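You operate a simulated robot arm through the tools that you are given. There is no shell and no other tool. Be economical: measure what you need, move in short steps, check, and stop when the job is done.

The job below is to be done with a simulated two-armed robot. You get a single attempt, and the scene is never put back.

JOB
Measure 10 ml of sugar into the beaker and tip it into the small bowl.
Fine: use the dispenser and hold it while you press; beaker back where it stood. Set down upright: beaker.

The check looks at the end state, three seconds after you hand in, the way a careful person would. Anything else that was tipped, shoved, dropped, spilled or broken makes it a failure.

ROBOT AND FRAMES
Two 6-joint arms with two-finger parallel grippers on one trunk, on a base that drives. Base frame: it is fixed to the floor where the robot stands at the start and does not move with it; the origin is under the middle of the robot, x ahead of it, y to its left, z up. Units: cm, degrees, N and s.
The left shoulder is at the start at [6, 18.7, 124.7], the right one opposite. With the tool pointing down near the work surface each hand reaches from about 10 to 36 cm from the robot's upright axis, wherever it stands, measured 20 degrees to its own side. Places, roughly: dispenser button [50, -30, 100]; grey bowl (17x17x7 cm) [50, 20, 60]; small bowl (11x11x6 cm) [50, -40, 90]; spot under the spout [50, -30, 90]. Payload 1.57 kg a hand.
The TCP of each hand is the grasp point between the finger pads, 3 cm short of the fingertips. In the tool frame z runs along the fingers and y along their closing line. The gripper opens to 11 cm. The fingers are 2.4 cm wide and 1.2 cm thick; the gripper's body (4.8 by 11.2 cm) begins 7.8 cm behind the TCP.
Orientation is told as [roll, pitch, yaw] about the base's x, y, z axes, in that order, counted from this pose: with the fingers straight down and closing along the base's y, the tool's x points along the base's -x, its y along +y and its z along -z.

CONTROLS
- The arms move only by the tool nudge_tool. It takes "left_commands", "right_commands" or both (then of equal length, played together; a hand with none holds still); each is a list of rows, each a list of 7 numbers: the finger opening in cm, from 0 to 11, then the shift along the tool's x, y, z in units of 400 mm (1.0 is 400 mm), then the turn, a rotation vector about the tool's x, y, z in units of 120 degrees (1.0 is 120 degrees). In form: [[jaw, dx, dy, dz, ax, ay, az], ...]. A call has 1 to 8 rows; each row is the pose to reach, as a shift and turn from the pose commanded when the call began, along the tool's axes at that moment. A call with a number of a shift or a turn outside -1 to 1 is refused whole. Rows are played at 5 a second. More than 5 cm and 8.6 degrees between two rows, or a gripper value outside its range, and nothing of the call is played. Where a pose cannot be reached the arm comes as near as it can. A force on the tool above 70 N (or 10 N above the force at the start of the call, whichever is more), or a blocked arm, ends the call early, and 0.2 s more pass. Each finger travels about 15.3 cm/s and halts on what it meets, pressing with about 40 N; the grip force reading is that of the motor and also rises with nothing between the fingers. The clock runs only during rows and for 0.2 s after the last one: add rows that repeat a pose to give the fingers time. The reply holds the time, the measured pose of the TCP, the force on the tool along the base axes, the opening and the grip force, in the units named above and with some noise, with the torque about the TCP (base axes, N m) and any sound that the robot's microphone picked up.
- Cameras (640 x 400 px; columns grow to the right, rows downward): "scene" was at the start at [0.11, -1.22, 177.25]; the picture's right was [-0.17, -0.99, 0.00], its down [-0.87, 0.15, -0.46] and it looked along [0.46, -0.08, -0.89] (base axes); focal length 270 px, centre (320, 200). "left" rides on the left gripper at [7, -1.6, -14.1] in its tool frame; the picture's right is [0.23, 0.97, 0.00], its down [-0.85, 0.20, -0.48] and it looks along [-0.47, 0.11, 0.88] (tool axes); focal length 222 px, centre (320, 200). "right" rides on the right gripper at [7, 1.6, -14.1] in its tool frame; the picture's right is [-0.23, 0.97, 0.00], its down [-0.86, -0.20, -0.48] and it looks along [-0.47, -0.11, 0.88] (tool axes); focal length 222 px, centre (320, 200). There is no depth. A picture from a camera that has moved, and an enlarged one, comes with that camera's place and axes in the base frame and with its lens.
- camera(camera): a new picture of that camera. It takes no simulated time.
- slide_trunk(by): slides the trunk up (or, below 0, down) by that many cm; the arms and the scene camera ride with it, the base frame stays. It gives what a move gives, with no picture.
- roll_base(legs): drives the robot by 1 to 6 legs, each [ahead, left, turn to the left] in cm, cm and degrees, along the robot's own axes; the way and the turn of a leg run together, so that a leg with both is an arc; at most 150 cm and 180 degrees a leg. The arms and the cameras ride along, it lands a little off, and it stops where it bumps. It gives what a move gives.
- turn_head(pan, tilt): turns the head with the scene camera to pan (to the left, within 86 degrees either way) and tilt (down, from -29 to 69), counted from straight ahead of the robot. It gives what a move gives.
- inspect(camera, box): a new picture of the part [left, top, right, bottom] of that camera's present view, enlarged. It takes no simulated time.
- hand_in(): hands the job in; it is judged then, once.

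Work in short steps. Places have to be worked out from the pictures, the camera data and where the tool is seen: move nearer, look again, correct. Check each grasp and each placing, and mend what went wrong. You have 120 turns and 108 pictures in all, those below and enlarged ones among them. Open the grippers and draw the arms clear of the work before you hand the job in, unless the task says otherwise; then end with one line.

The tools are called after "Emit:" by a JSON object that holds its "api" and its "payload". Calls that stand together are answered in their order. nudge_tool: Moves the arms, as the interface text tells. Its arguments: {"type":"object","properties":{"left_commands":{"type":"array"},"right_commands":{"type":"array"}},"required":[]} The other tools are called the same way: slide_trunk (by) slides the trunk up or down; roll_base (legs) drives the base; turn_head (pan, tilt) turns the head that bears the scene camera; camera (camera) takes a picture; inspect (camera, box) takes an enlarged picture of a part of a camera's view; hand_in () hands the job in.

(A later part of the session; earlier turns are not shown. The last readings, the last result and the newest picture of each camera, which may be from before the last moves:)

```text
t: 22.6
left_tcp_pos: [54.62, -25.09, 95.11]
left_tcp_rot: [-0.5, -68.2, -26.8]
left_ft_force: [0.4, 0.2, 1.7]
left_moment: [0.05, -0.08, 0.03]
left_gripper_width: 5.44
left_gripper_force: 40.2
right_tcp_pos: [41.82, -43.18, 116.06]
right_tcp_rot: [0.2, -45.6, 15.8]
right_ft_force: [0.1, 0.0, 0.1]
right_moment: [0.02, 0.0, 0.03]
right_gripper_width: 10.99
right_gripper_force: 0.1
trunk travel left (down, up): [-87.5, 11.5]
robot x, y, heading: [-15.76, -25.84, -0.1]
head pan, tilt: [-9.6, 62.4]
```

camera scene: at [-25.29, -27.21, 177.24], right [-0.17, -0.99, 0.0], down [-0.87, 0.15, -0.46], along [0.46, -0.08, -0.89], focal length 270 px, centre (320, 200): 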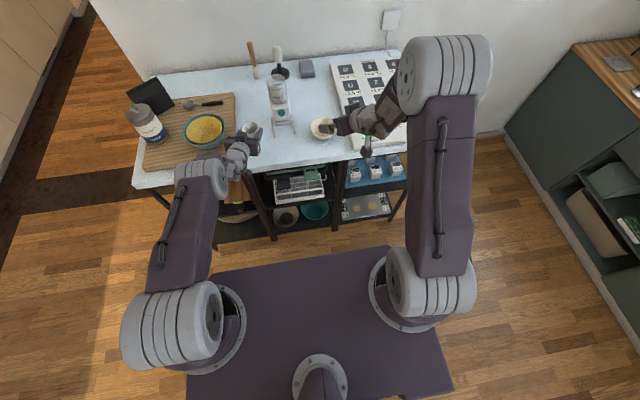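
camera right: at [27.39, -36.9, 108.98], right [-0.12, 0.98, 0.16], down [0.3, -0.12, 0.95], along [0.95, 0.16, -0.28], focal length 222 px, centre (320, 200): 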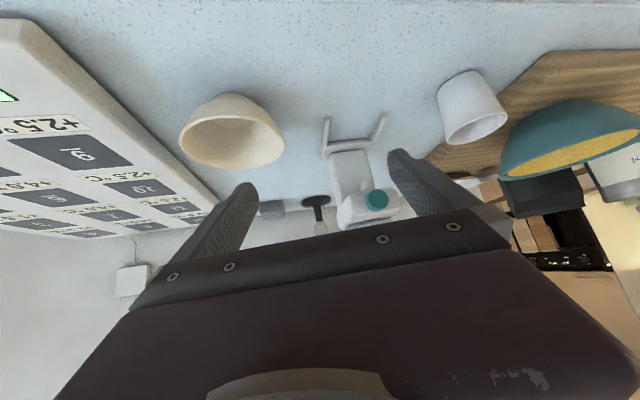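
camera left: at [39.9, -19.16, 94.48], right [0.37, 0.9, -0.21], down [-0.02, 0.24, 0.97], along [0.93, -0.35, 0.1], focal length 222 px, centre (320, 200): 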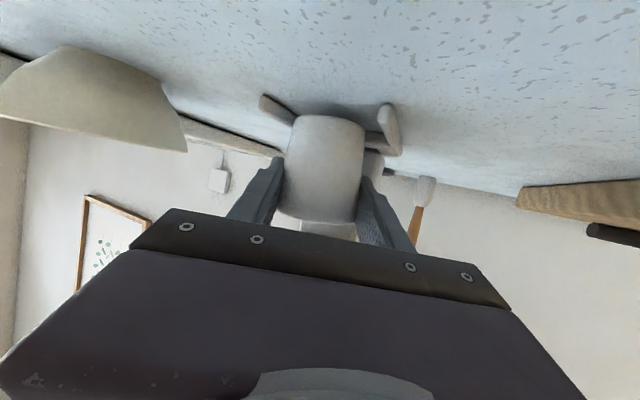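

Force went from -1.8 to +1.7 N, so the cup rests on the table. I open gently and back straight out along the fingers.

Emit:
{"api": "nudge_tool", "payload": {"left_commands": [[6.5, 0.015, 0, 0.006, 0, 0, 0], [8, 0.015, 0, 0.006, 0, 0, 0], [8, 0.015, 0, -0.05, 0, 0, 0], [8, 0.015, 0, -0.12, 0, 0, 0], [8, 0.015, 0, -0.19, 0, 0, 0]]}}

Emit:
{"api": "inspect", "payload": {"camera": "scene", "box": [250, 110, 330, 180]}}

Emit:
{"api": "camera", "payload": {"camera": "left"}}

```text
t: 23.8
left_tcp_pos: [48.62, -21.59, 97.49]
left_tcp_rot: [-1.6, -68.2, -25.8]
left_ft_force: [0.2, -0.9, 0.1]
left_moment: [-0.02, -0.01, 0.02]
left_gripper_width: 7.99
left_gripper_force: 0.1
left hand out of reach, approached as far as the arm can: row 5
right_tcp_pos: [41.78, -42.92, 116.08]
right_tcp_rot: [0.2, -45.6, 15.7]
right_ft_force: [0.2, 0.2, 0.7]
right_moment: [0.01, 0.02, -0.01]
right_gripper_width: 10.99
right_gripper_force: 0.1
trunk travel left (down, up): [-87.5, 11.5]
robot x, y, heading: [-15.23, -25.69, -0.2]
head pan, tilt: [-9.6, 62.4]
```

```text
5.71 times, centred on (290, 145) of scene
camera zoom: at [-15.24, -26.87, 177.25], right [-0.17, -0.99, 0.0], down [-0.87, 0.15, -0.46], along [0.46, -0.08, -0.89], focal length 1540 px, centre (491, 514)
```

zoom: 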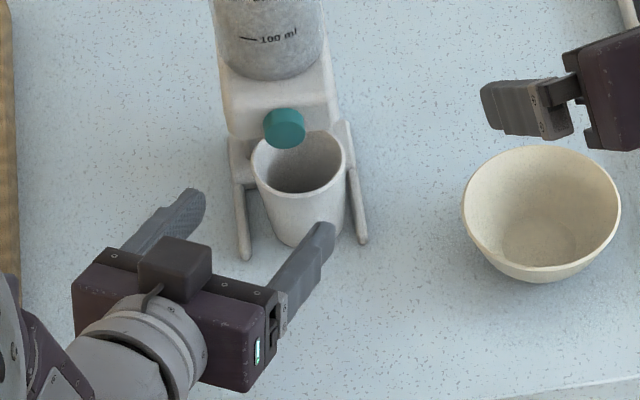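

```text
70 pictures are left
camera left: at [33.94, -15.64, 96.16], right [0.37, 0.9, -0.22], down [-0.02, 0.24, 0.97], along [0.93, -0.36, 0.1], focal length 222 px, centre (320, 200)
```

left: 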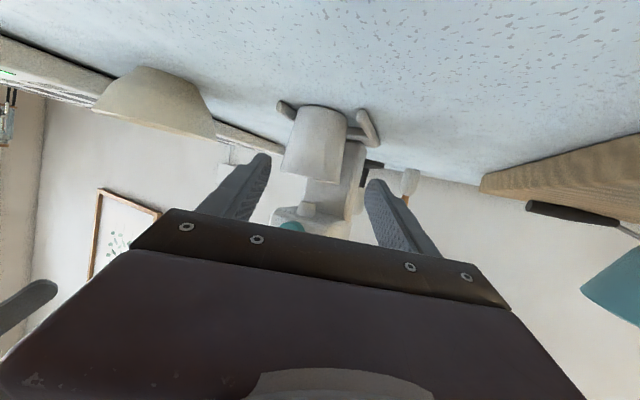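

The cup stands upright under the spout, though the dispenser may have shifted ~0.3 cm left. Before pressing I check for any dose label, looking from the right camera and closely at the dispenser head.

Emit:
{"api": "camera", "payload": {"camera": "right"}}

Emit:
{"api": "inspect", "payload": {"camera": "scene", "box": [262, 80, 322, 150]}}

```text
69 pictures are left
camera right: at [26.89, -45.62, 121.0], right [-0.11, 0.98, 0.16], down [0.3, -0.12, 0.95], along [0.95, 0.16, -0.28], focal length 222 px, centre (320, 200)
```

right: 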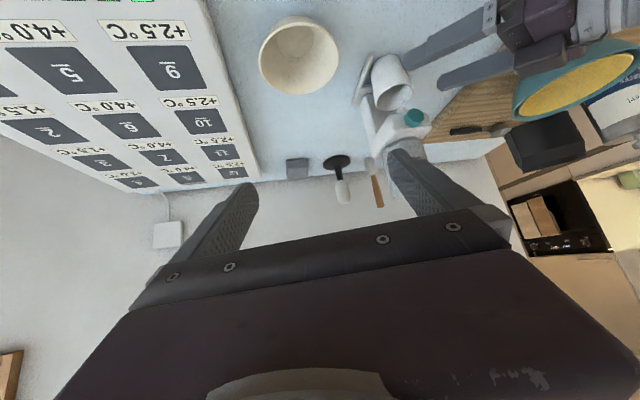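

```text
5.71 times, centred on (292, 115) of scene
camera zoom: at [-15.24, -26.87, 177.25], right [-0.17, -0.99, 0.0], down [-0.87, 0.15, -0.46], along [0.46, -0.08, -0.89], focal length 1540 px, centre (480, 686)
```

zoom: 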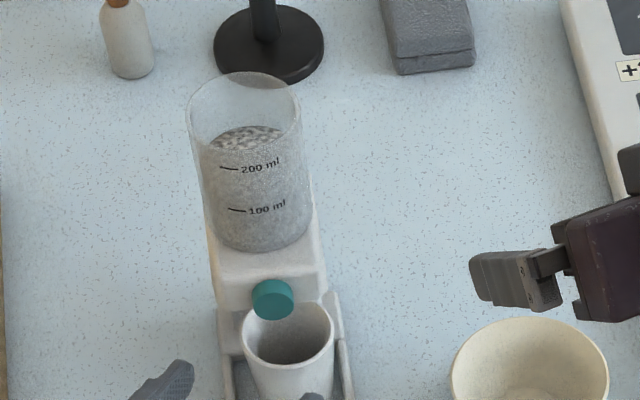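

No dose label is visible, so I'll judge by the effect of a press. I plan to hold the jar (axis ≈ [57.5,-25.4], z 103–113) with the left hand and press with the inner finger of the right hand. First the left hand goes sideways clear of the button, then up.

Emit:
{"api": "nudge_tool", "payload": {"left_commands": [[8, 0.0025, 0.065, -0.04, 0, 0, 0], [8, 0.005, 0.13, -0.08, 0, 0, 0], [10, -0.1, 0.14, -0.103, 0.019, 0.009, 0.009], [10, -0.21, 0.148, -0.126, 0.039, 0.018, 0.019], [10, -0.3175, 0.157, -0.1485, 0.058, 0.027, 0.028], [10, -0.3175, 0.157, -0.1485, 0.058, 0.027, 0.028]]}}

Emit:
{"api": "camera", "payload": {"camera": "left"}}

Emit:
{"api": "camera", "payload": {"camera": "scene"}}

```text
t: 25.2
left_tcp_pos: [50.68, -15.67, 111.32]
left_tcp_rot: [0.1, -64.9, -35.1]
left_ft_force: [-0.7, 0.0, -0.6]
left_moment: [0.0, -0.03, 0.02]
left_gripper_width: 10.01
left_gripper_force: 0.1
right_tcp_pos: [41.78, -43.15, 115.99]
right_tcp_rot: [0.4, -45.6, 15.8]
right_ft_force: [-0.4, 0.4, 0.3]
right_moment: [-0.03, -0.01, 0.0]
right_gripper_width: 10.98
right_gripper_force: 0.1
trunk travel left (down, up): [-87.5, 11.5]
robot x, y, heading: [-15.25, -25.67, -0.3]
head pan, tilt: [-9.6, 62.4]
```

```text
67 pictures are left
camera left: at [36.91, -7.84, 110.95], right [0.48, 0.85, -0.2], down [0.06, 0.2, 0.98], along [0.88, -0.48, 0.05], focal length 222 px, centre (320, 200)
```

left: 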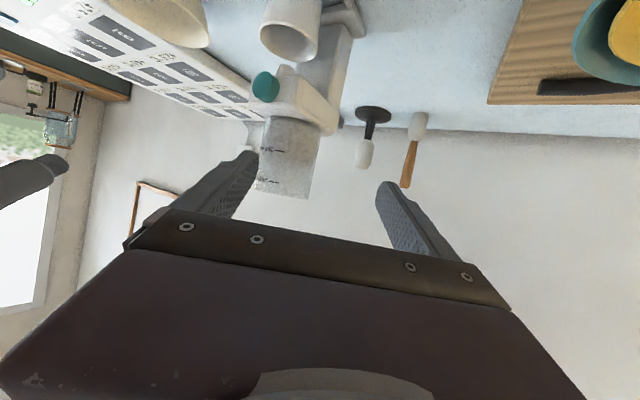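

```text
66 pictures are left
camera scene: at [-15.13, -26.97, 177.25], right [-0.17, -0.99, 0.0], down [-0.87, 0.15, -0.46], along [0.46, -0.08, -0.89], focal length 270 px, centre (320, 200)
```

scene: 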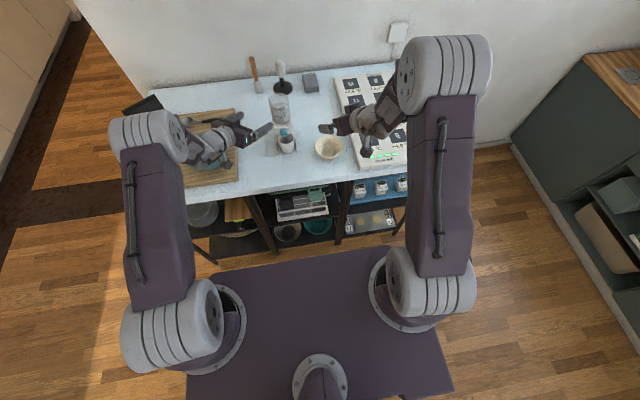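

Jar axis comes out at about [58.3,-25.4], z 102–113. I roll 3 cm ahead for reach, then approach the jar along the fingers.

Emit:
{"api": "roll_base", "payload": {"legs": [[3, 0, 0]]}}

Emit:
{"api": "nudge_tool", "payload": {"left_commands": [[10, 0, 0, 0, 0, 0, 0]]}}

```text
t: 26.0
left_tcp_pos: [53.11, -15.71, 111.74]
left_tcp_rot: [0.8, -65.2, -35.5]
left_ft_force: [-1.4, -0.1, 0.7]
left_moment: [0.0, -0.03, 0.07]
left_gripper_width: 9.98
left_gripper_force: 0.2
right_tcp_pos: [44.17, -43.15, 116.42]
right_tcp_rot: [0.1, -46.0, 15.9]
right_ft_force: [-0.6, -0.4, 0.9]
right_moment: [0.01, -0.05, -0.05]
right_gripper_width: 11.0
right_gripper_force: 0.0
trunk travel left (down, up): [-87.5, 11.5]
robot x, y, heading: [-12.33, -25.87, -0.2]
head pan, tilt: [-9.6, 62.4]
```

```text
t: 26.4
left_tcp_pos: [53.95, -15.69, 111.24]
left_tcp_rot: [0.1, -64.8, -35.0]
left_ft_force: [1.0, 0.0, -0.1]
left_moment: [0.02, 0.0, 0.01]
left_gripper_width: 10.02
left_gripper_force: 0.1
right_tcp_pos: [45.09, -43.11, 115.92]
right_tcp_rot: [0.4, -45.5, 15.8]
right_ft_force: [0.5, 0.7, -0.2]
right_moment: [0.01, 0.03, 0.02]
right_gripper_width: 10.97
right_gripper_force: 0.0
trunk travel left (down, up): [-87.5, 11.5]
robot x, y, heading: [-12.2, -25.46, -0.3]
head pan, tilt: [-9.6, 62.4]
```

I move in front of the jar, then look before going around it.

Emit:
{"api": "nudge_tool", "payload": {"left_commands": [[10, -0.02, -0.068, 0.02, 0, 0, 0], [10, -0.042, -0.1365, 0.05, 0, 0, 0], [10, -0.042, -0.1375, 0.1, 0, 0, 0], [10, -0.042, -0.1375, 0.1, 0, 0, 0]]}}

Emit:
{"api": "camera", "payload": {"camera": "left"}}

Emit:
{"api": "inspect", "payload": {"camera": "scene", "box": [240, 90, 330, 170]}}

```text
t: 27.4
left_tcp_pos: [54.24, -22.72, 111.08]
left_tcp_rot: [0.3, -64.9, -35.0]
left_ft_force: [0.1, -0.2, -0.5]
left_moment: [0.0, -0.03, -0.01]
left_gripper_width: 10.01
left_gripper_force: 0.1
right_tcp_pos: [44.81, -43.02, 116.11]
right_tcp_rot: [0.1, -45.6, 15.8]
right_ft_force: [-0.7, 0.6, -0.2]
right_moment: [0.01, -0.02, 0.01]
right_gripper_width: 11.0
right_gripper_force: 0.1
trunk travel left (down, up): [-87.5, 11.5]
robot x, y, heading: [-12.19, -25.75, -0.3]
head pan, tilt: [-9.6, 62.4]
```

```text
65 pictures are left
camera left: at [40.36, -14.84, 110.66], right [0.48, 0.85, -0.2], down [0.06, 0.2, 0.98], along [0.88, -0.48, 0.05], focal length 222 px, centre (320, 200)
```

left: 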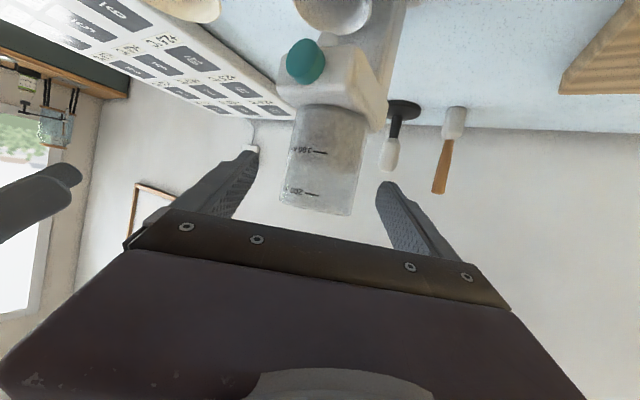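

```text
5.00 times, centred on (285, 130) of scene
camera zoom: at [-12.18, -26.91, 177.25], right [-0.17, -0.99, 0.0], down [-0.87, 0.15, -0.46], along [0.46, -0.08, -0.89], focal length 1348 px, centre (495, 550)
```

zoom: 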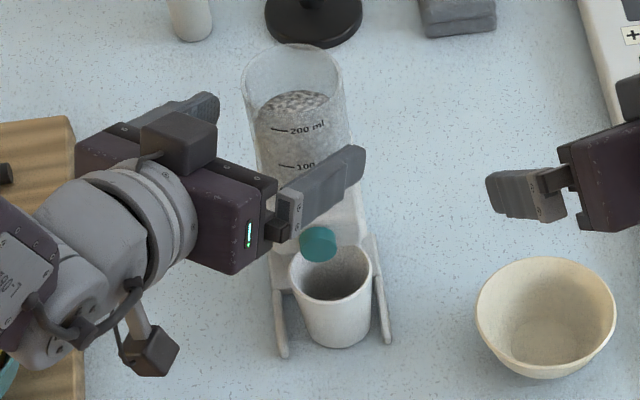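

The jar is centred between the fingers; going 5.5 cm along the fingers puts the pads around its axis. I advance and close.

Emit:
{"api": "nudge_tool", "payload": {"left_commands": [[10, 0, 0.002, 0.07, 0, 0, 0], [10, 0, 0.004, 0.137, 0, 0, 0], [8, 0, 0.004, 0.137, 0, 0, 0], [7, 0, 0.004, 0.137, 0, 0, 0], [6, 0, 0.004, 0.137, 0, 0, 0], [5, 0, 0.004, 0.137, 0, 0, 0], [5, 0, 0.004, 0.137, 0, 0, 0]]}}

Emit:
{"api": "camera", "payload": {"camera": "left"}}

Emit:
{"api": "inspect", "payload": {"camera": "scene", "box": [240, 90, 330, 170]}}

```text
t: 29.0
left_tcp_pos: [58.33, -25.21, 108.68]
left_tcp_rot: [0.2, -64.8, -35.1]
left_ft_force: [-0.7, 0.5, 1.2]
left_moment: [-0.03, 0.04, -0.03]
left_gripper_width: 6.7
left_gripper_force: 40.0
right_tcp_pos: [44.76, -43.16, 116.07]
right_tcp_rot: [0.2, -45.6, 15.8]
right_ft_force: [0.2, 0.0, 0.2]
right_moment: [0.01, -0.03, -0.03]
right_gripper_width: 11.0
right_gripper_force: 0.0
trunk travel left (down, up): [-87.5, 11.5]
robot x, y, heading: [-12.41, -25.81, -0.5]
head pan, tilt: [-9.6, 62.4]
```

```text
63 pictures are left
camera left: at [44.45, -17.49, 108.44], right [0.48, 0.85, -0.2], down [0.05, 0.2, 0.98], along [0.88, -0.48, 0.05], focal length 222 px, centre (320, 200)
```

left: 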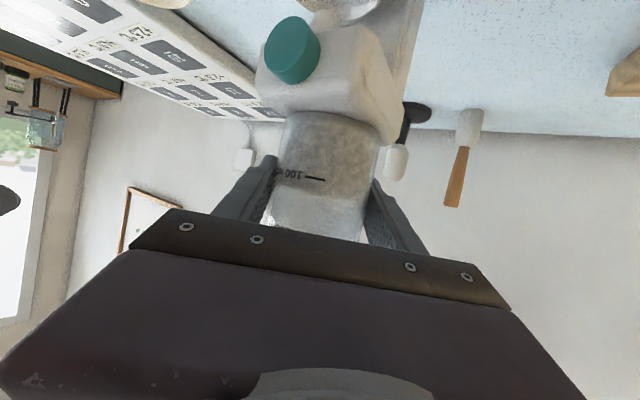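

```text
5.00 times, centred on (285, 130) of scene
camera zoom: at [-12.25, -26.92, 177.25], right [-0.17, -0.99, 0.0], down [-0.87, 0.15, -0.46], along [0.46, -0.08, -0.89], focal length 1348 px, centre (495, 550)
```

zoom: 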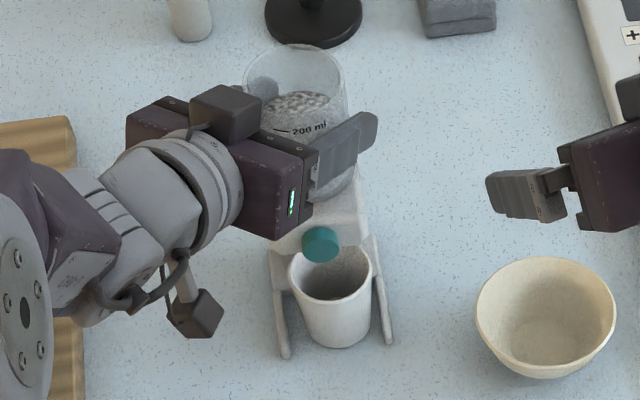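

The jar is held (6.7 cm, 40 N) and nothing moved. Button centre is about [52.4,-25.4,102.3]. I bring the right hand to about 4 cm in front of it, offset so its inner finger lines up with the button.

Emit:
{"api": "nudge_tool", "payload": {"right_commands": [[8, 0.01, 0.07, 0.0525, -0.014, 0, -0.0135], [8, 0.02, 0.14, 0.105, -0.0275, 0, -0.027], [8, 0.03, 0.21, 0.1575, -0.041, 0, -0.0405], [8, 0.039, 0.28, 0.21, -0.055, 0, -0.054], [8, 0.082, 0.28, 0.262, -0.055, 0, -0.054], [8, 0.126, 0.28, 0.3145, -0.055, 0, -0.054], [8, 0.126, 0.28, 0.3145, -0.055, 0, -0.054]]}}

Emit:
{"api": "camera", "payload": {"camera": "right"}}

Emit:
{"api": "inspect", "payload": {"camera": "scene", "box": [240, 90, 330, 170]}}

Emit:
{"api": "camera", "payload": {"camera": "left"}}

```text
t: 30.6
left_tcp_pos: [58.33, -25.21, 108.9]
left_tcp_rot: [0.2, -65.0, -35.1]
left_ft_force: [-0.4, -0.1, 1.2]
left_moment: [-0.27, -0.06, -0.05]
left_gripper_width: 6.71
left_gripper_force: 40.0
right_tcp_pos: [46.91, -30.81, 103.67]
right_tcp_rot: [0.2, -45.7, 25.2]
right_ft_force: [0.0, 0.4, -0.1]
right_moment: [0.0, 0.03, 0.01]
right_gripper_width: 8.0
right_gripper_force: 0.0
trunk travel left (down, up): [-87.5, 11.5]
robot x, y, heading: [-12.29, -25.61, -0.2]
head pan, tilt: [-9.6, 62.4]
```

```text
61 pictures are left
camera right: at [32.67, -35.77, 108.61], right [-0.27, 0.95, 0.16], down [0.32, -0.07, 0.95], along [0.91, 0.31, -0.28], focal length 222 px, centre (320, 200)
```

right: 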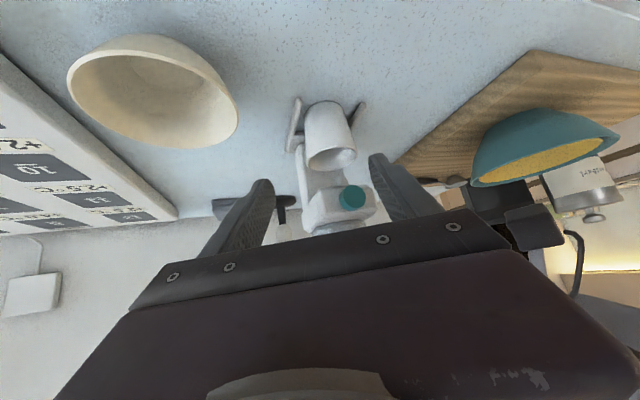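

```text
5.00 times, centred on (285, 130) of scene
camera zoom: at [-12.22, -26.94, 177.25], right [-0.17, -0.99, 0.0], down [-0.87, 0.15, -0.46], along [0.46, -0.08, -0.89], focal length 1348 px, centre (495, 550)
```

zoom: 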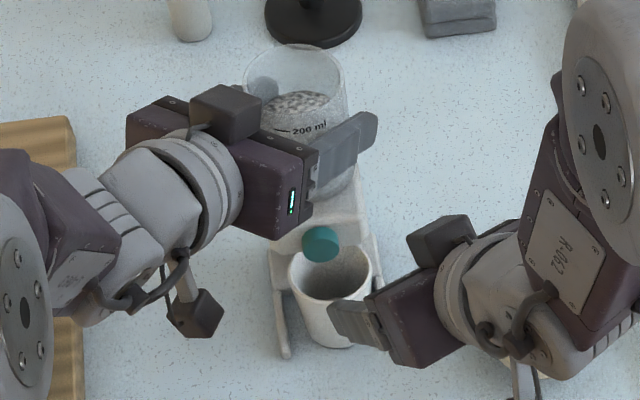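

```text
59 pictures are left
camera left: at [44.48, -17.5, 108.44], right [0.48, 0.85, -0.2], down [0.05, 0.2, 0.98], along [0.88, -0.48, 0.05], focal length 222 px, centre (320, 200)
```

left: 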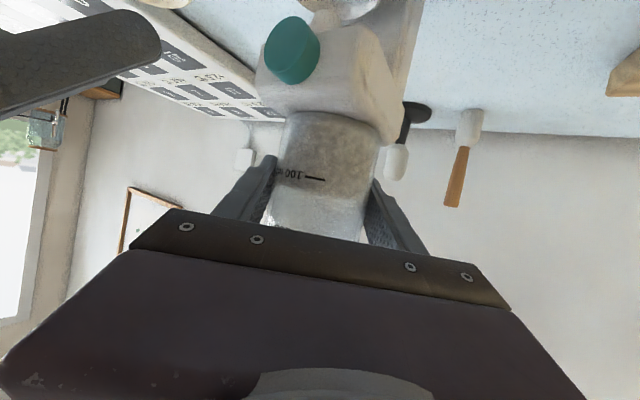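

The button is at [52.3,-25.5,102.5] and the finger is about 4 cm short of it. I advance 3.3 cm with a 0.4 cm correction to the left.

Emit:
{"api": "nudge_tool", "payload": {"right_commands": [[8, -0.0275, -0.013, 0.028, 0, 0, 0], [8, -0.055, -0.026, 0.0565, 0, 0, 0], [8, -0.055, -0.026, 0.0565, 0, 0, 0]]}}

Emit:
{"api": "inspect", "payload": {"camera": "scene", "box": [260, 110, 320, 170]}}

Emit:
{"api": "inspect", "payload": {"camera": "right", "box": [280, 100, 420, 230]}}

```text
t: 31.4
left_tcp_pos: [58.39, -25.41, 108.77]
left_tcp_rot: [0.4, -65.0, -35.1]
left_ft_force: [-0.6, -0.1, 1.6]
left_moment: [-0.19, 0.01, -0.06]
left_gripper_width: 6.7
left_gripper_force: 39.9
right_tcp_pos: [50.25, -30.48, 103.66]
right_tcp_rot: [0.2, -45.6, 25.0]
right_ft_force: [0.4, 0.2, 0.3]
right_moment: [0.01, 0.03, 0.01]
right_gripper_width: 7.96
right_gripper_force: 0.0
trunk travel left (down, up): [-87.5, 11.5]
robot x, y, heading: [-12.16, -26.03, -0.2]
head pan, tilt: [-9.6, 62.4]
```

```text
6.67 times, centred on (290, 140) of scene
camera zoom: at [-12.24, -26.95, 177.25], right [-0.17, -0.99, 0.0], down [-0.87, 0.15, -0.46], along [0.46, -0.08, -0.89], focal length 1797 px, centre (520, 600)
```

zoom: 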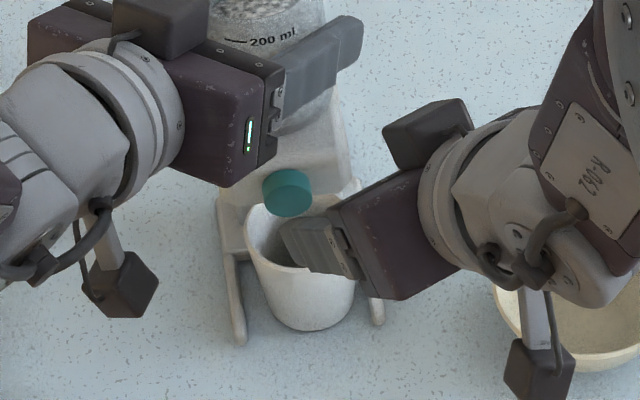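

```text
3.08 times, centred on (350, 165) of right
camera zoom: at [36.0, -35.33, 108.63], right [-0.27, 0.95, 0.17], down [0.32, -0.07, 0.95], along [0.91, 0.31, -0.28], focal length 684 px, centre (228, 308)
```

zoom: 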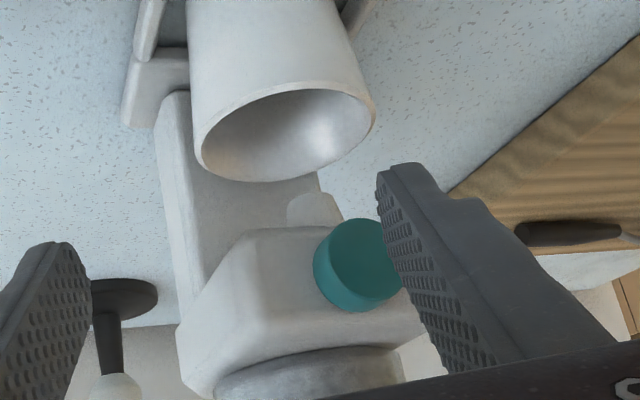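

The finger is aligned in y (≈ -25.5) and about 1 cm short. I advance in small steps while watching the force.

Emit:
{"api": "nudge_tool", "payload": {"right_commands": [[8, -0.008, -0.0053, 0.0081, 0, 0, 0], [8, -0.0158, -0.01065, 0.0162, 0, 0, 0]]}}

Emit:
{"api": "inspect", "payload": {"camera": "right", "box": [300, 110, 420, 220]}}

```text
t: 32.0
left_tcp_pos: [58.3, -25.36, 108.91]
left_tcp_rot: [0.2, -64.9, -35.1]
left_ft_force: [-0.4, -0.1, 1.6]
left_moment: [-0.21, 0.0, -0.04]
left_gripper_width: 6.68
left_gripper_force: 39.5
right_tcp_pos: [51.19, -30.35, 103.77]
right_tcp_rot: [0.3, -45.7, 25.0]
right_ft_force: [0.0, 0.8, -0.3]
right_moment: [0.03, -0.02, 0.02]
right_gripper_width: 8.01
right_gripper_force: 0.0
trunk travel left (down, up): [-87.5, 11.5]
robot x, y, heading: [-12.34, -25.38, -0.4]
head pan, tilt: [-9.6, 62.4]
```

```text
3.64 times, centred on (360, 165) of right
camera zoom: at [36.97, -35.34, 108.65], right [-0.27, 0.95, 0.17], down [0.32, -0.07, 0.95], along [0.91, 0.31, -0.28], focal length 808 px, centre (174, 327)
```

zoom: 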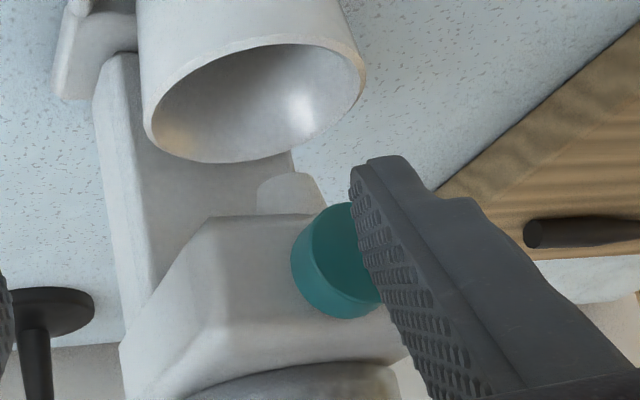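

No contact yet; the finger is ~0.6 cm too far left of the button centre. I shift 0.5 cm right and go on in small steps.

Emit:
{"api": "nudge_tool", "payload": {"right_commands": [[8, 0.0038, -0.0113, -0.0038, 0, 0, 0], [8, -0.003, -0.0155, 0.0027, 0, 0, 0], [8, -0.006, -0.018, 0.006, 0, 0, 0]]}}

```text
t: 32.8
left_tcp_pos: [58.38, -25.28, 108.86]
left_tcp_rot: [0.3, -64.9, -35.1]
left_ft_force: [1.9, -0.1, 1.6]
left_moment: [-0.18, 0.04, -0.07]
left_gripper_width: 6.66
left_gripper_force: 40.2
right_tcp_pos: [51.84, -30.82, 103.64]
right_tcp_rot: [0.2, -45.5, 25.0]
right_ft_force: [-3.9, 0.0, -0.1]
right_moment: [-0.04, 0.05, 0.19]
right_gripper_width: 8.12
right_gripper_force: 0.6
trunk travel left (down, up): [-87.5, 11.5]
robot x, y, heading: [-12.48, -25.7, -0.0]
head pan, tilt: [-9.6, 62.4]
heard: click
```

A click was heard at 3.9 N: one press. I back off 1.5 cm at once and look into the cup.

Emit:
{"api": "nudge_tool", "payload": {"right_commands": [[8, 0.024, 0.016, -0.024, 0, 0, 0], [8, 0.024, 0.016, -0.024, 0, 0, 0]]}}

Emit:
{"api": "inspect", "payload": {"camera": "right", "box": [280, 90, 420, 220]}}

Emit:
{"api": "inspect", "payload": {"camera": "scene", "box": [265, 90, 315, 165]}}

```text
t: 33.4
left_tcp_pos: [58.38, -25.21, 108.9]
left_tcp_rot: [0.3, -64.9, -35.1]
left_ft_force: [0.7, 0.4, 1.5]
left_moment: [-0.21, 0.06, -0.08]
left_gripper_width: 6.7
left_gripper_force: 40.1
right_tcp_pos: [50.24, -30.96, 103.58]
right_tcp_rot: [0.2, -45.8, 25.1]
right_ft_force: [-0.7, 0.0, -0.1]
right_moment: [0.0, 0.0, 0.04]
right_gripper_width: 7.97
right_gripper_force: 0.0
trunk travel left (down, up): [-87.5, 11.5]
robot x, y, heading: [-12.36, -25.79, -0.1]
head pan, tilt: [-9.6, 62.4]
```

```text
3.08 times, centred on (350, 155) of right
camera zoom: at [36.1, -35.84, 108.61], right [-0.27, 0.95, 0.16], down [0.32, -0.07, 0.95], along [0.91, 0.31, -0.28], focal length 684 px, centre (228, 338)
```

zoom: 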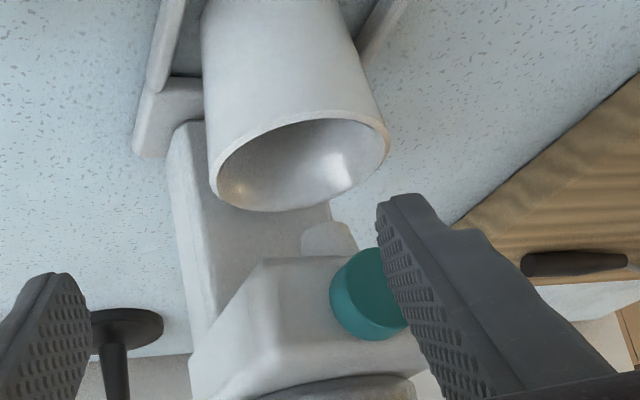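

```text
5.33 times, centred on (290, 128) of scene
camera zoom: at [-12.23, -26.93, 177.25], right [-0.17, -0.99, 0.0], down [-0.87, 0.15, -0.46], along [0.46, -0.08, -0.89], focal length 1437 px, centre (480, 587)
```

zoom: 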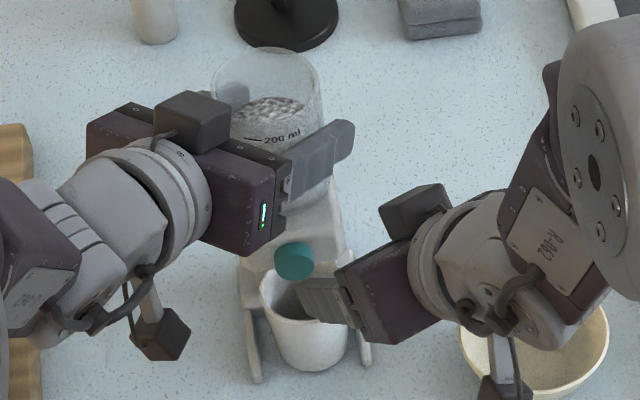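

The right finger hides the cup's inside from above, so I move the right hand 7 cm to the right and look.

Emit:
{"api": "nudge_tool", "payload": {"right_commands": [[8, 0.026, -0.079, -0.0265, 0, 0, 0], [8, 0.052, -0.158, -0.053, 0, 0, 0], [8, 0.052, -0.158, -0.053, 0, 0, 0]]}}

Emit:
{"api": "inspect", "payload": {"camera": "scene", "box": [275, 120, 315, 165]}}

Emit:
{"api": "inspect", "payload": {"camera": "left", "box": [230, 0, 430, 240]}}

```text
t: 34.2
left_tcp_pos: [58.38, -25.24, 108.81]
left_tcp_rot: [0.1, -65.0, -34.9]
left_ft_force: [0.5, -0.3, 1.3]
left_moment: [-0.31, 0.0, -0.06]
left_gripper_width: 6.69
left_gripper_force: 40.0
right_tcp_pos: [50.4, -37.85, 103.61]
right_tcp_rot: [0.2, -45.6, 25.1]
right_ft_force: [-0.3, 0.1, -0.1]
right_moment: [0.0, 0.04, -0.01]
right_gripper_width: 7.99
right_gripper_force: 0.0
trunk travel left (down, up): [-87.5, 11.5]
robot x, y, heading: [-12.66, -26.17, -0.3]
head pan, tilt: [-9.6, 62.4]
```

```text
8.89 times, centred on (295, 142) of scene
camera zoom: at [-12.22, -26.85, 177.25], right [-0.17, -0.99, 0.0], down [-0.87, 0.15, -0.46], along [0.46, -0.08, -0.89], focal length 2396 px, centre (542, 711)
```

zoom: 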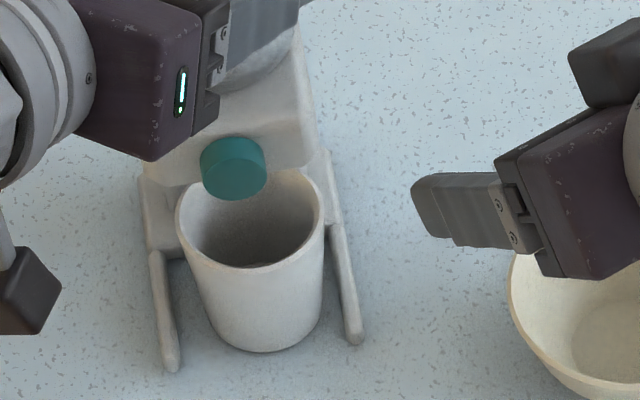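

```text
1.67 times, centred on (330, 120) of left
camera zoom: at [44.47, -17.47, 108.43], right [0.48, 0.85, -0.21], down [0.05, 0.2, 0.98], along [0.88, -0.48, 0.05], focal length 370 px, centre (303, 333)
```

zoom: 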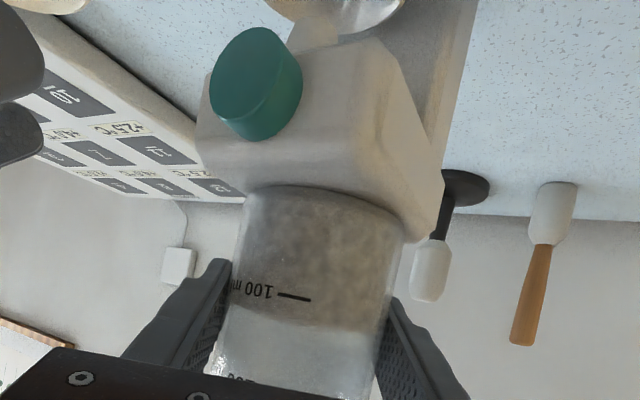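

The cup's bottom isn't directly visible. Zooms show real detail, so I zoom hard into the cup's mouth and the jar's level.

Emit:
{"api": "inspect", "payload": {"camera": "scene", "box": [283, 137, 299, 151]}}

Emit:
{"api": "inspect", "payload": {"camera": "left", "box": [285, 160, 375, 235]}}

```text
16.00 times, centred on (291, 144) of scene
camera zoom: at [-12.22, -26.85, 177.25], right [-0.17, -0.99, 0.0], down [-0.87, 0.15, -0.46], along [0.46, -0.08, -0.89], focal length 4312 px, centre (784, 1096)
```

zoom: 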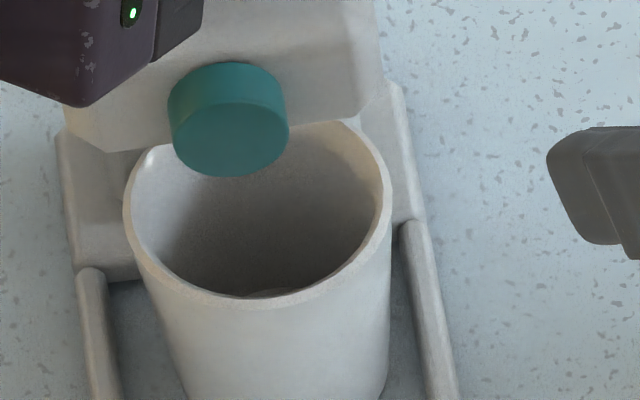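

```text
5.33 times, centred on (330, 198) of left
camera zoom: at [44.47, -17.47, 108.43], right [0.48, 0.85, -0.21], down [0.05, 0.2, 0.98], along [0.88, -0.48, 0.05], focal length 1185 px, centre (267, 213)
```

zoom: 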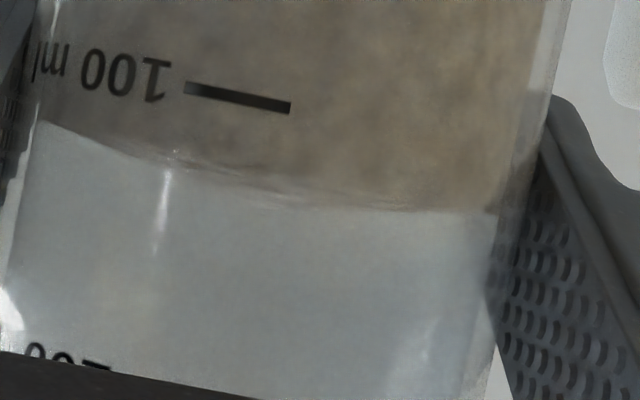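

A lighter patch is just visible at the cup's bottom, but the amount is unclear. Keeping the left hold, I'll grip the cup with the right hand, pull it out and look inside; first I move the right hand in front of it.

Emit:
{"api": "nudge_tool", "payload": {"right_commands": [[9, 0.022, 0.0745, 0.019, 0, -0.033, 0], [10, 0.044, 0.149, 0.038, 0, -0.067, 0], [10, 0.0665, 0.2235, 0.057, 0, -0.1, 0], [10, 0.06, 0.226, 0.11, 0, -0.145, 0], [10, 0.0535, 0.228, 0.163, 0, -0.187, 0], [10, 0.0535, 0.228, 0.163, 0, -0.187, 0]]}}

Emit:
{"api": "camera", "payload": {"camera": "right"}}

Emit:
{"api": "inspect", "payload": {"camera": "scene", "box": [260, 110, 320, 170]}}

```text
t: 35.6
left_tcp_pos: [58.31, -25.19, 108.9]
left_tcp_rot: [0.3, -64.8, -35.1]
left_ft_force: [1.4, 2.4, 1.9]
left_moment: [-0.01, 0.07, -0.06]
left_gripper_width: 6.69
left_gripper_force: 39.7
right_tcp_pos: [51.87, -26.49, 97.04]
right_tcp_rot: [6.4, -67.8, 18.8]
right_ft_force: [0.4, 0.2, 0.0]
right_moment: [-0.05, 0.0, -0.02]
right_gripper_width: 10.01
right_gripper_force: 0.0
right hand out of reach, approached as far as the arm can: row 2, 3, 4, 5, 6
trunk travel left (down, up): [-87.5, 11.5]
robot x, y, heading: [-12.46, -25.53, -0.4]
head pan, tilt: [-9.6, 62.4]
```

```text
49 pictures are left
camera right: at [36.8, -31.59, 96.09], right [-0.33, 0.91, 0.25], down [-0.01, -0.27, 0.96], along [0.95, 0.31, 0.1], focal length 222 px, centre (320, 200)
```

right: 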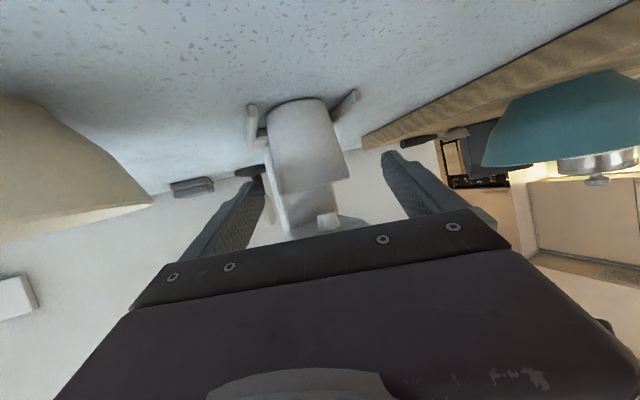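

```text
6.67 times, centred on (290, 140) of scene
camera zoom: at [-12.23, -26.95, 177.25], right [-0.17, -0.99, 0.0], down [-0.87, 0.15, -0.46], along [0.46, -0.08, -0.89], focal length 1797 px, centre (520, 600)
```

zoom: 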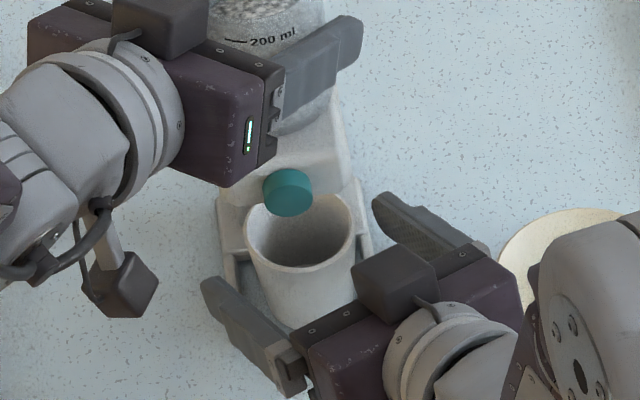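

The right hand sits around the cup but is near its folded limit. I steepen to pitch -55° and yaw 40°, which gives room to pull out, staying just short of the cup.

Emit:
{"api": "nudge_tool", "payload": {"right_commands": [[10, -0.005, -0.013, -0.0145, -0.034, 0.037, -0.026], [10, -0.01, -0.025, -0.029, -0.068, 0.073, -0.052], [10, -0.014, -0.038, -0.043, -0.1025, 0.11, -0.078], [10, -0.014, -0.038, -0.043, -0.1025, 0.11, -0.078]]}}

Emit:
{"api": "inspect", "payload": {"camera": "scene", "box": [260, 110, 320, 170]}}

Emit:
{"api": "camera", "payload": {"camera": "right"}}

```text
t: 36.6
left_tcp_pos: [58.38, -25.25, 108.78]
left_tcp_rot: [0.1, -64.9, -34.9]
left_ft_force: [0.3, 0.1, 1.2]
left_moment: [-0.2, 0.04, -0.04]
left_gripper_width: 6.71
left_gripper_force: 40.3
right_tcp_pos: [51.13, -28.55, 98.31]
right_tcp_rot: [-3.8, -54.4, 43.6]
right_ft_force: [0.3, -0.2, -0.4]
right_moment: [-0.03, -0.01, -0.01]
right_gripper_width: 10.01
right_gripper_force: 0.0
trunk travel left (down, up): [-87.5, 11.5]
robot x, y, heading: [-12.38, -25.51, -0.3]
head pan, tilt: [-9.6, 62.4]
```

```text
6.67 times, centred on (290, 140) of scene
camera zoom: at [-12.23, -26.91, 177.25], right [-0.17, -0.99, 0.0], down [-0.87, 0.15, -0.46], along [0.46, -0.08, -0.89], focal length 1797 px, centre (520, 600)
```

zoom: 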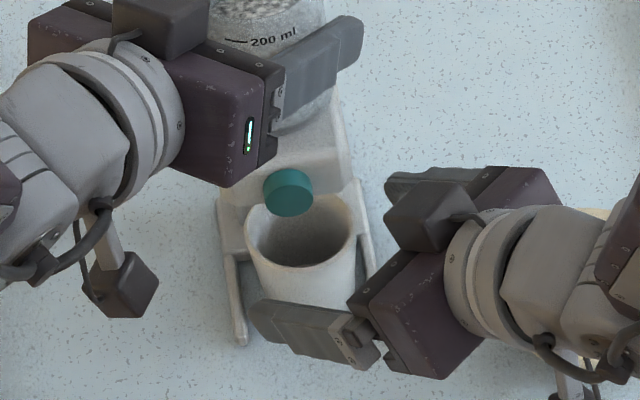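

```text
46 pictures are left
camera right: at [38.24, -37.3, 100.82], right [-0.54, 0.83, 0.15], down [0.19, -0.05, 0.98], along [0.82, 0.55, -0.13], focal length 222 px, centre (320, 200)
```

right: 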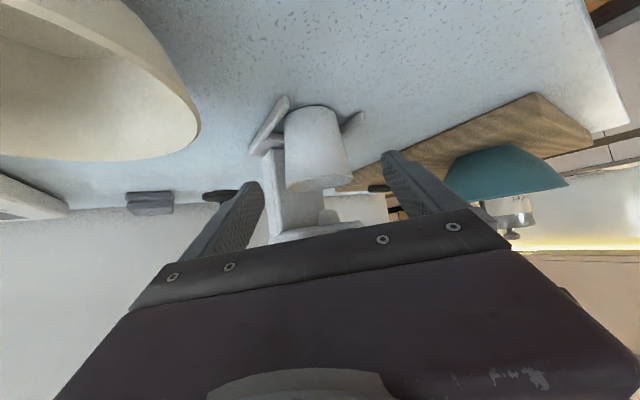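

The cup lies centred between the right fingers at [54.2,-25.9]. I advance 5 cm along the fingers and close on it.

Emit:
{"api": "nudge_tool", "payload": {"right_commands": [[10, 0.002, 0.0018, 0.064, -0.004, -0.0025, 0.009], [10, 0.004, 0.0035, 0.1275, -0.0075, -0.005, 0.0175], [10, 0.004, 0.0035, 0.1275, -0.0075, -0.005, 0.0175], [8, 0.004, 0.0035, 0.1275, -0.0075, -0.005, 0.0175], [6.5, 0.004, 0.0035, 0.1275, -0.0075, -0.005, 0.0175], [5, 0.004, 0.0035, 0.1275, -0.0075, -0.005, 0.0175], [5, 0.004, 0.0035, 0.1275, -0.0075, -0.005, 0.0175]]}}

Emit:
{"api": "inspect", "payload": {"camera": "scene", "box": [260, 110, 320, 170]}}

```text
t: 38.2
left_tcp_pos: [58.34, -25.37, 108.81]
left_tcp_rot: [0.3, -64.9, -35.1]
left_ft_force: [-0.2, -2.5, 4.9]
left_moment: [-0.77, -0.28, -0.17]
left_gripper_width: 6.61
left_gripper_force: 39.7
right_tcp_pos: [54.24, -25.78, 95.13]
right_tcp_rot: [0.1, -55.2, 39.9]
right_ft_force: [-0.2, 0.7, -0.3]
right_moment: [0.06, 0.09, 0.02]
right_gripper_width: 5.47
right_gripper_force: 39.8
trunk travel left (down, up): [-87.5, 11.5]
robot x, y, heading: [-12.21, -25.82, -0.2]
head pan, tilt: [-9.6, 62.4]
```

```text
6.67 times, centred on (290, 140) of scene
camera zoom: at [-12.32, -27.01, 177.25], right [-0.17, -0.99, 0.0], down [-0.87, 0.15, -0.46], along [0.46, -0.08, -0.89], focal length 1797 px, centre (520, 600)
```

zoom: 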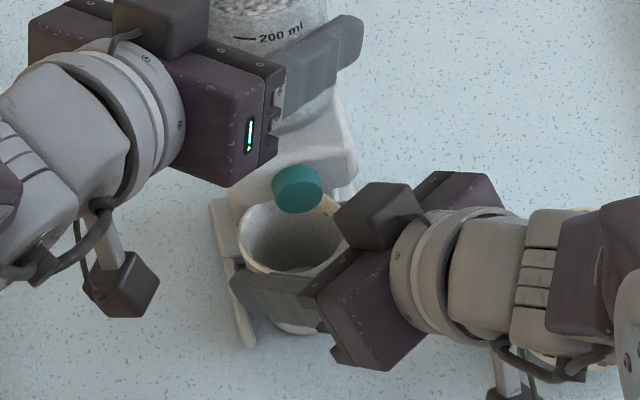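

Cup gripped (5.47), but the dispenser turned a few degrees — an open fingertip likely nudged its column. I lift the cup 0.5 cm and pull it straight out toward me, then check.

Emit:
{"api": "nudge_tool", "payload": {"right_commands": [[5, -0.01, 0, -0.007, 0, 0, 0], [5, 0.017, 0.04, -0.046, 0, 0, 0], [5, 0.045, 0.08, -0.086, 0, 0, 0], [5, 0.072, 0.12, -0.125, 0, 0, 0], [5, 0.072, 0.12, -0.125, 0, 0, 0]]}}

Emit:
{"api": "inspect", "payload": {"camera": "scene", "box": [260, 110, 320, 170]}}

```text
t: 39.4
left_tcp_pos: [58.25, -25.27, 108.97]
left_tcp_rot: [0.4, -65.1, -35.0]
left_ft_force: [-0.7, -1.9, 3.8]
left_moment: [-0.62, -0.34, -0.15]
left_gripper_width: 6.59
left_gripper_force: 39.8
right_tcp_pos: [46.59, -25.81, 95.78]
right_tcp_rot: [0.0, -55.2, 39.9]
right_ft_force: [0.2, 0.5, -0.9]
right_moment: [-0.04, 0.04, 0.03]
right_gripper_width: 5.48
right_gripper_force: 39.7
trunk travel left (down, up): [-87.5, 11.5]
robot x, y, heading: [-12.22, -25.96, -0.1]
head pan, tilt: [-9.6, 62.4]
```

```text
6.67 times, centred on (290, 140) of scene
camera zoom: at [-12.32, -26.97, 177.25], right [-0.17, -0.99, 0.0], down [-0.87, 0.15, -0.46], along [0.46, -0.08, -0.89], focal length 1797 px, centre (520, 600)
```

zoom: 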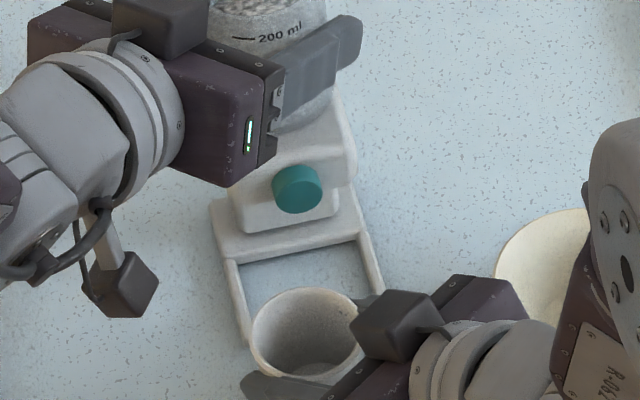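

The dispenser turned about 4–5° (I'll turn it back via the left grip). I raise the cup a little and tilt its mouth 20° toward the head camera to see what's inside.

Emit:
{"api": "nudge_tool", "payload": {"right_commands": [[5, -0.03, -0.02, -0.02, 0, 0, 0], [5, -0.043, -0.035, -0.026, 0.02, -0.043, -0.029], [5, -0.043, -0.035, -0.026, 0.041, -0.085, -0.059], [5, -0.043, -0.035, -0.026, 0.061, -0.128, -0.088], [5, -0.043, -0.035, -0.026, 0.061, -0.128, -0.088]]}}

Emit:
{"api": "inspect", "payload": {"camera": "scene", "box": [280, 145, 305, 170]}}

```text
t: 40.6
left_tcp_pos: [58.11, -25.24, 108.75]
left_tcp_rot: [0.1, -64.9, -35.2]
left_ft_force: [5.1, -8.5, -2.0]
left_moment: [-0.26, -0.02, 0.11]
left_gripper_width: 6.58
left_gripper_force: 40.4
right_tcp_pos: [54.68, -27.4, 95.74]
right_tcp_rot: [-35.1, -67.4, 71.5]
right_ft_force: [-5.7, 12.4, 16.6]
right_moment: [0.21, -0.21, 0.15]
right_gripper_width: 5.51
right_gripper_force: 40.3
right hand out of reach, approached as far as the arm can: row 2, 3, 4, 5
trunk travel left (down, up): [-87.5, 11.5]
robot x, y, heading: [-12.0, -25.89, -0.1]
head pan, tilt: [-9.6, 62.4]
```

```text
16.00 times, centred on (292, 158) of scene
camera zoom: at [-12.47, -26.81, 177.27], right [-0.17, -0.99, 0.0], down [-0.87, 0.15, -0.47], along [0.46, -0.08, -0.89], focal length 4312 px, centre (760, 880)
```

zoom: 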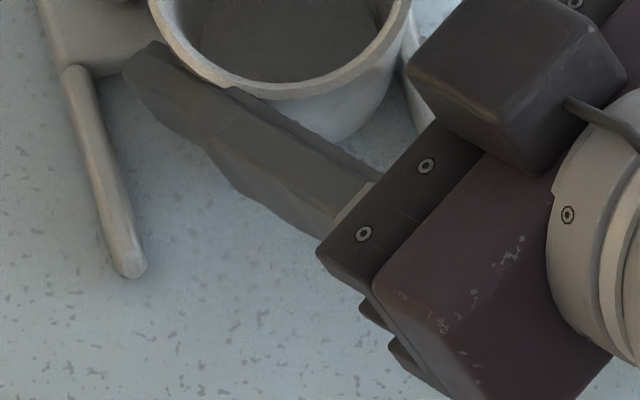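

The reach limit threw the hand forward into the dispenser (forces up to 17 N). I look at the situation before undoing it.

Emit:
{"api": "inspect", "payload": {"camera": "scene", "box": [250, 90, 340, 170]}}

```text
5.00 times, centred on (295, 130) of scene
camera zoom: at [-12.47, -26.81, 177.27], right [-0.17, -0.99, 0.0], down [-0.87, 0.15, -0.47], along [0.46, -0.08, -0.89], focal length 1348 px, centre (445, 550)
```

zoom: 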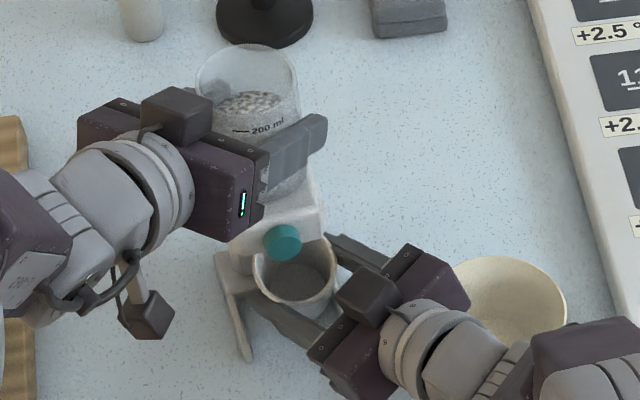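

The cup is tilted 20° as asked but has been pushed back under the head. I undo the tilt in place, easing it 0.8 cm to the left between the feet.

Emit:
{"api": "nudge_tool", "payload": {"right_commands": [[5, -0.003, 0.007, 0.001, -0.02, 0.042, 0.03], [5, -0.006, 0.014, 0.001, -0.041, 0.085, 0.059], [5, -0.008, 0.021, 0.002, -0.061, 0.127, 0.089], [5, -0.008, 0.021, 0.002, -0.061, 0.127, 0.089]]}}

Emit:
{"api": "inspect", "payload": {"camera": "scene", "box": [255, 100, 325, 170]}}

```text
t: 41.6
left_tcp_pos: [58.32, -25.29, 108.92]
left_tcp_rot: [0.3, -64.9, -35.1]
left_ft_force: [-0.3, 0.6, 0.9]
left_moment: [0.3, 0.09, 0.03]
left_gripper_width: 6.57
left_gripper_force: 40.1
right_tcp_pos: [54.4, -26.82, 95.42]
right_tcp_rot: [0.3, -55.2, 39.7]
right_ft_force: [-1.2, -0.1, -0.9]
right_moment: [0.0, -0.01, 0.03]
right_gripper_width: 5.45
right_gripper_force: 39.8
trunk travel left (down, up): [-87.5, 11.5]
robot x, y, heading: [-12.34, -25.96, -0.4]
head pan, tilt: [-9.6, 62.4]
```

```text
5.71 times, centred on (290, 135) of scene
camera zoom: at [-12.21, -26.96, 177.25], right [-0.17, -0.99, 0.0], down [-0.87, 0.15, -0.46], along [0.46, -0.08, -0.89], focal length 1540 px, centre (491, 571)
```

zoom: 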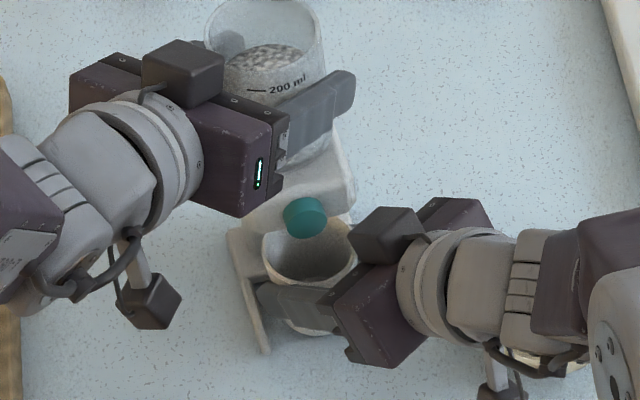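

Forces are back to normal and the cup is level. I pull it out along the slightly turned feet.

Emit:
{"api": "nudge_tool", "payload": {"right_commands": [[5, -0.006, 0, -0.004, 0, 0, 0], [5, 0.02, 0.034, -0.047, 0, 0, 0], [5, 0.05, 0.068, -0.09, 0, 0, 0], [5, 0.08, 0.1015, -0.134, 0, 0, 0], [5, 0.08, 0.1015, -0.134, 0, 0, 0]]}}

Emit:
{"api": "inspect", "payload": {"camera": "scene", "box": [255, 100, 325, 170]}}

```text
t: 42.8
left_tcp_pos: [58.36, -25.36, 108.77]
left_tcp_rot: [0.2, -64.9, -35.0]
left_ft_force: [-0.6, -0.2, 1.4]
left_moment: [0.27, 0.09, -0.04]
left_gripper_width: 6.53
left_gripper_force: 39.5
right_tcp_pos: [47.06, -27.8, 95.89]
right_tcp_rot: [0.1, -55.3, 39.9]
right_ft_force: [0.2, 0.4, -1.2]
right_moment: [-0.02, 0.0, 0.03]
right_gripper_width: 5.46
right_gripper_force: 40.3
trunk travel left (down, up): [-87.5, 11.5]
robot x, y, heading: [-12.4, -25.71, -0.1]
head pan, tilt: [-9.6, 62.4]
```

```text
5.71 times, centred on (290, 135) of scene
camera zoom: at [-12.2, -26.93, 177.25], right [-0.17, -0.99, 0.0], down [-0.87, 0.15, -0.46], along [0.46, -0.08, -0.89], focal length 1540 px, centre (491, 571)
```

zoom: 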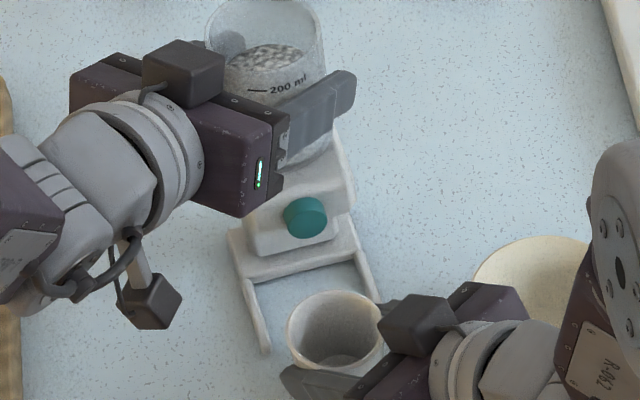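

Now something light shows at the cup's bottom; I zoom in.

Emit:
{"api": "inspect", "payload": {"camera": "scene", "box": [288, 150, 304, 168]}}

```text
16.00 times, centred on (296, 159) of scene
camera zoom: at [-12.2, -26.93, 177.25], right [-0.17, -0.99, 0.0], down [-0.87, 0.15, -0.46], along [0.46, -0.08, -0.89], focal length 4312 px, centre (704, 856)
```

zoom: 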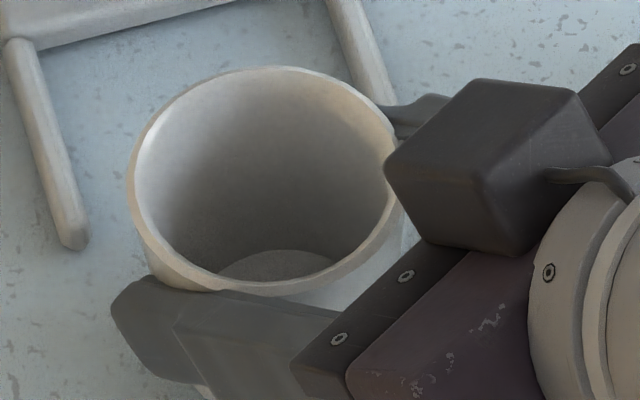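

I zoom further on the bottom surface to tell granules from bare plastic.

Emit:
{"api": "inspect", "payload": {"camera": "scene", "box": [292, 159, 301, 165]}}

```text
16.00 times, centred on (296, 162) of scene
camera zoom: at [-12.2, -26.93, 177.25], right [-0.17, -0.99, 0.0], down [-0.87, 0.15, -0.46], along [0.46, -0.08, -0.89], focal length 4312 px, centre (696, 808)
```

zoom: 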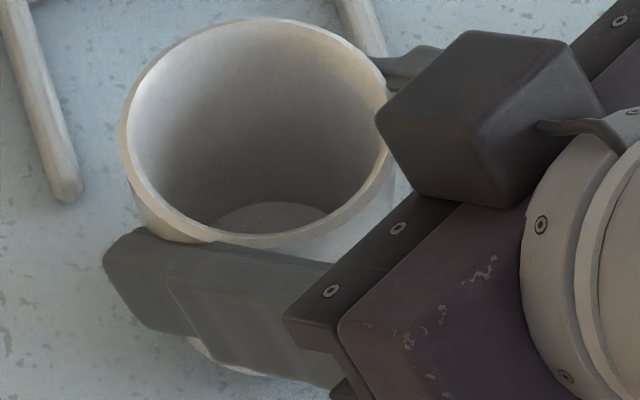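

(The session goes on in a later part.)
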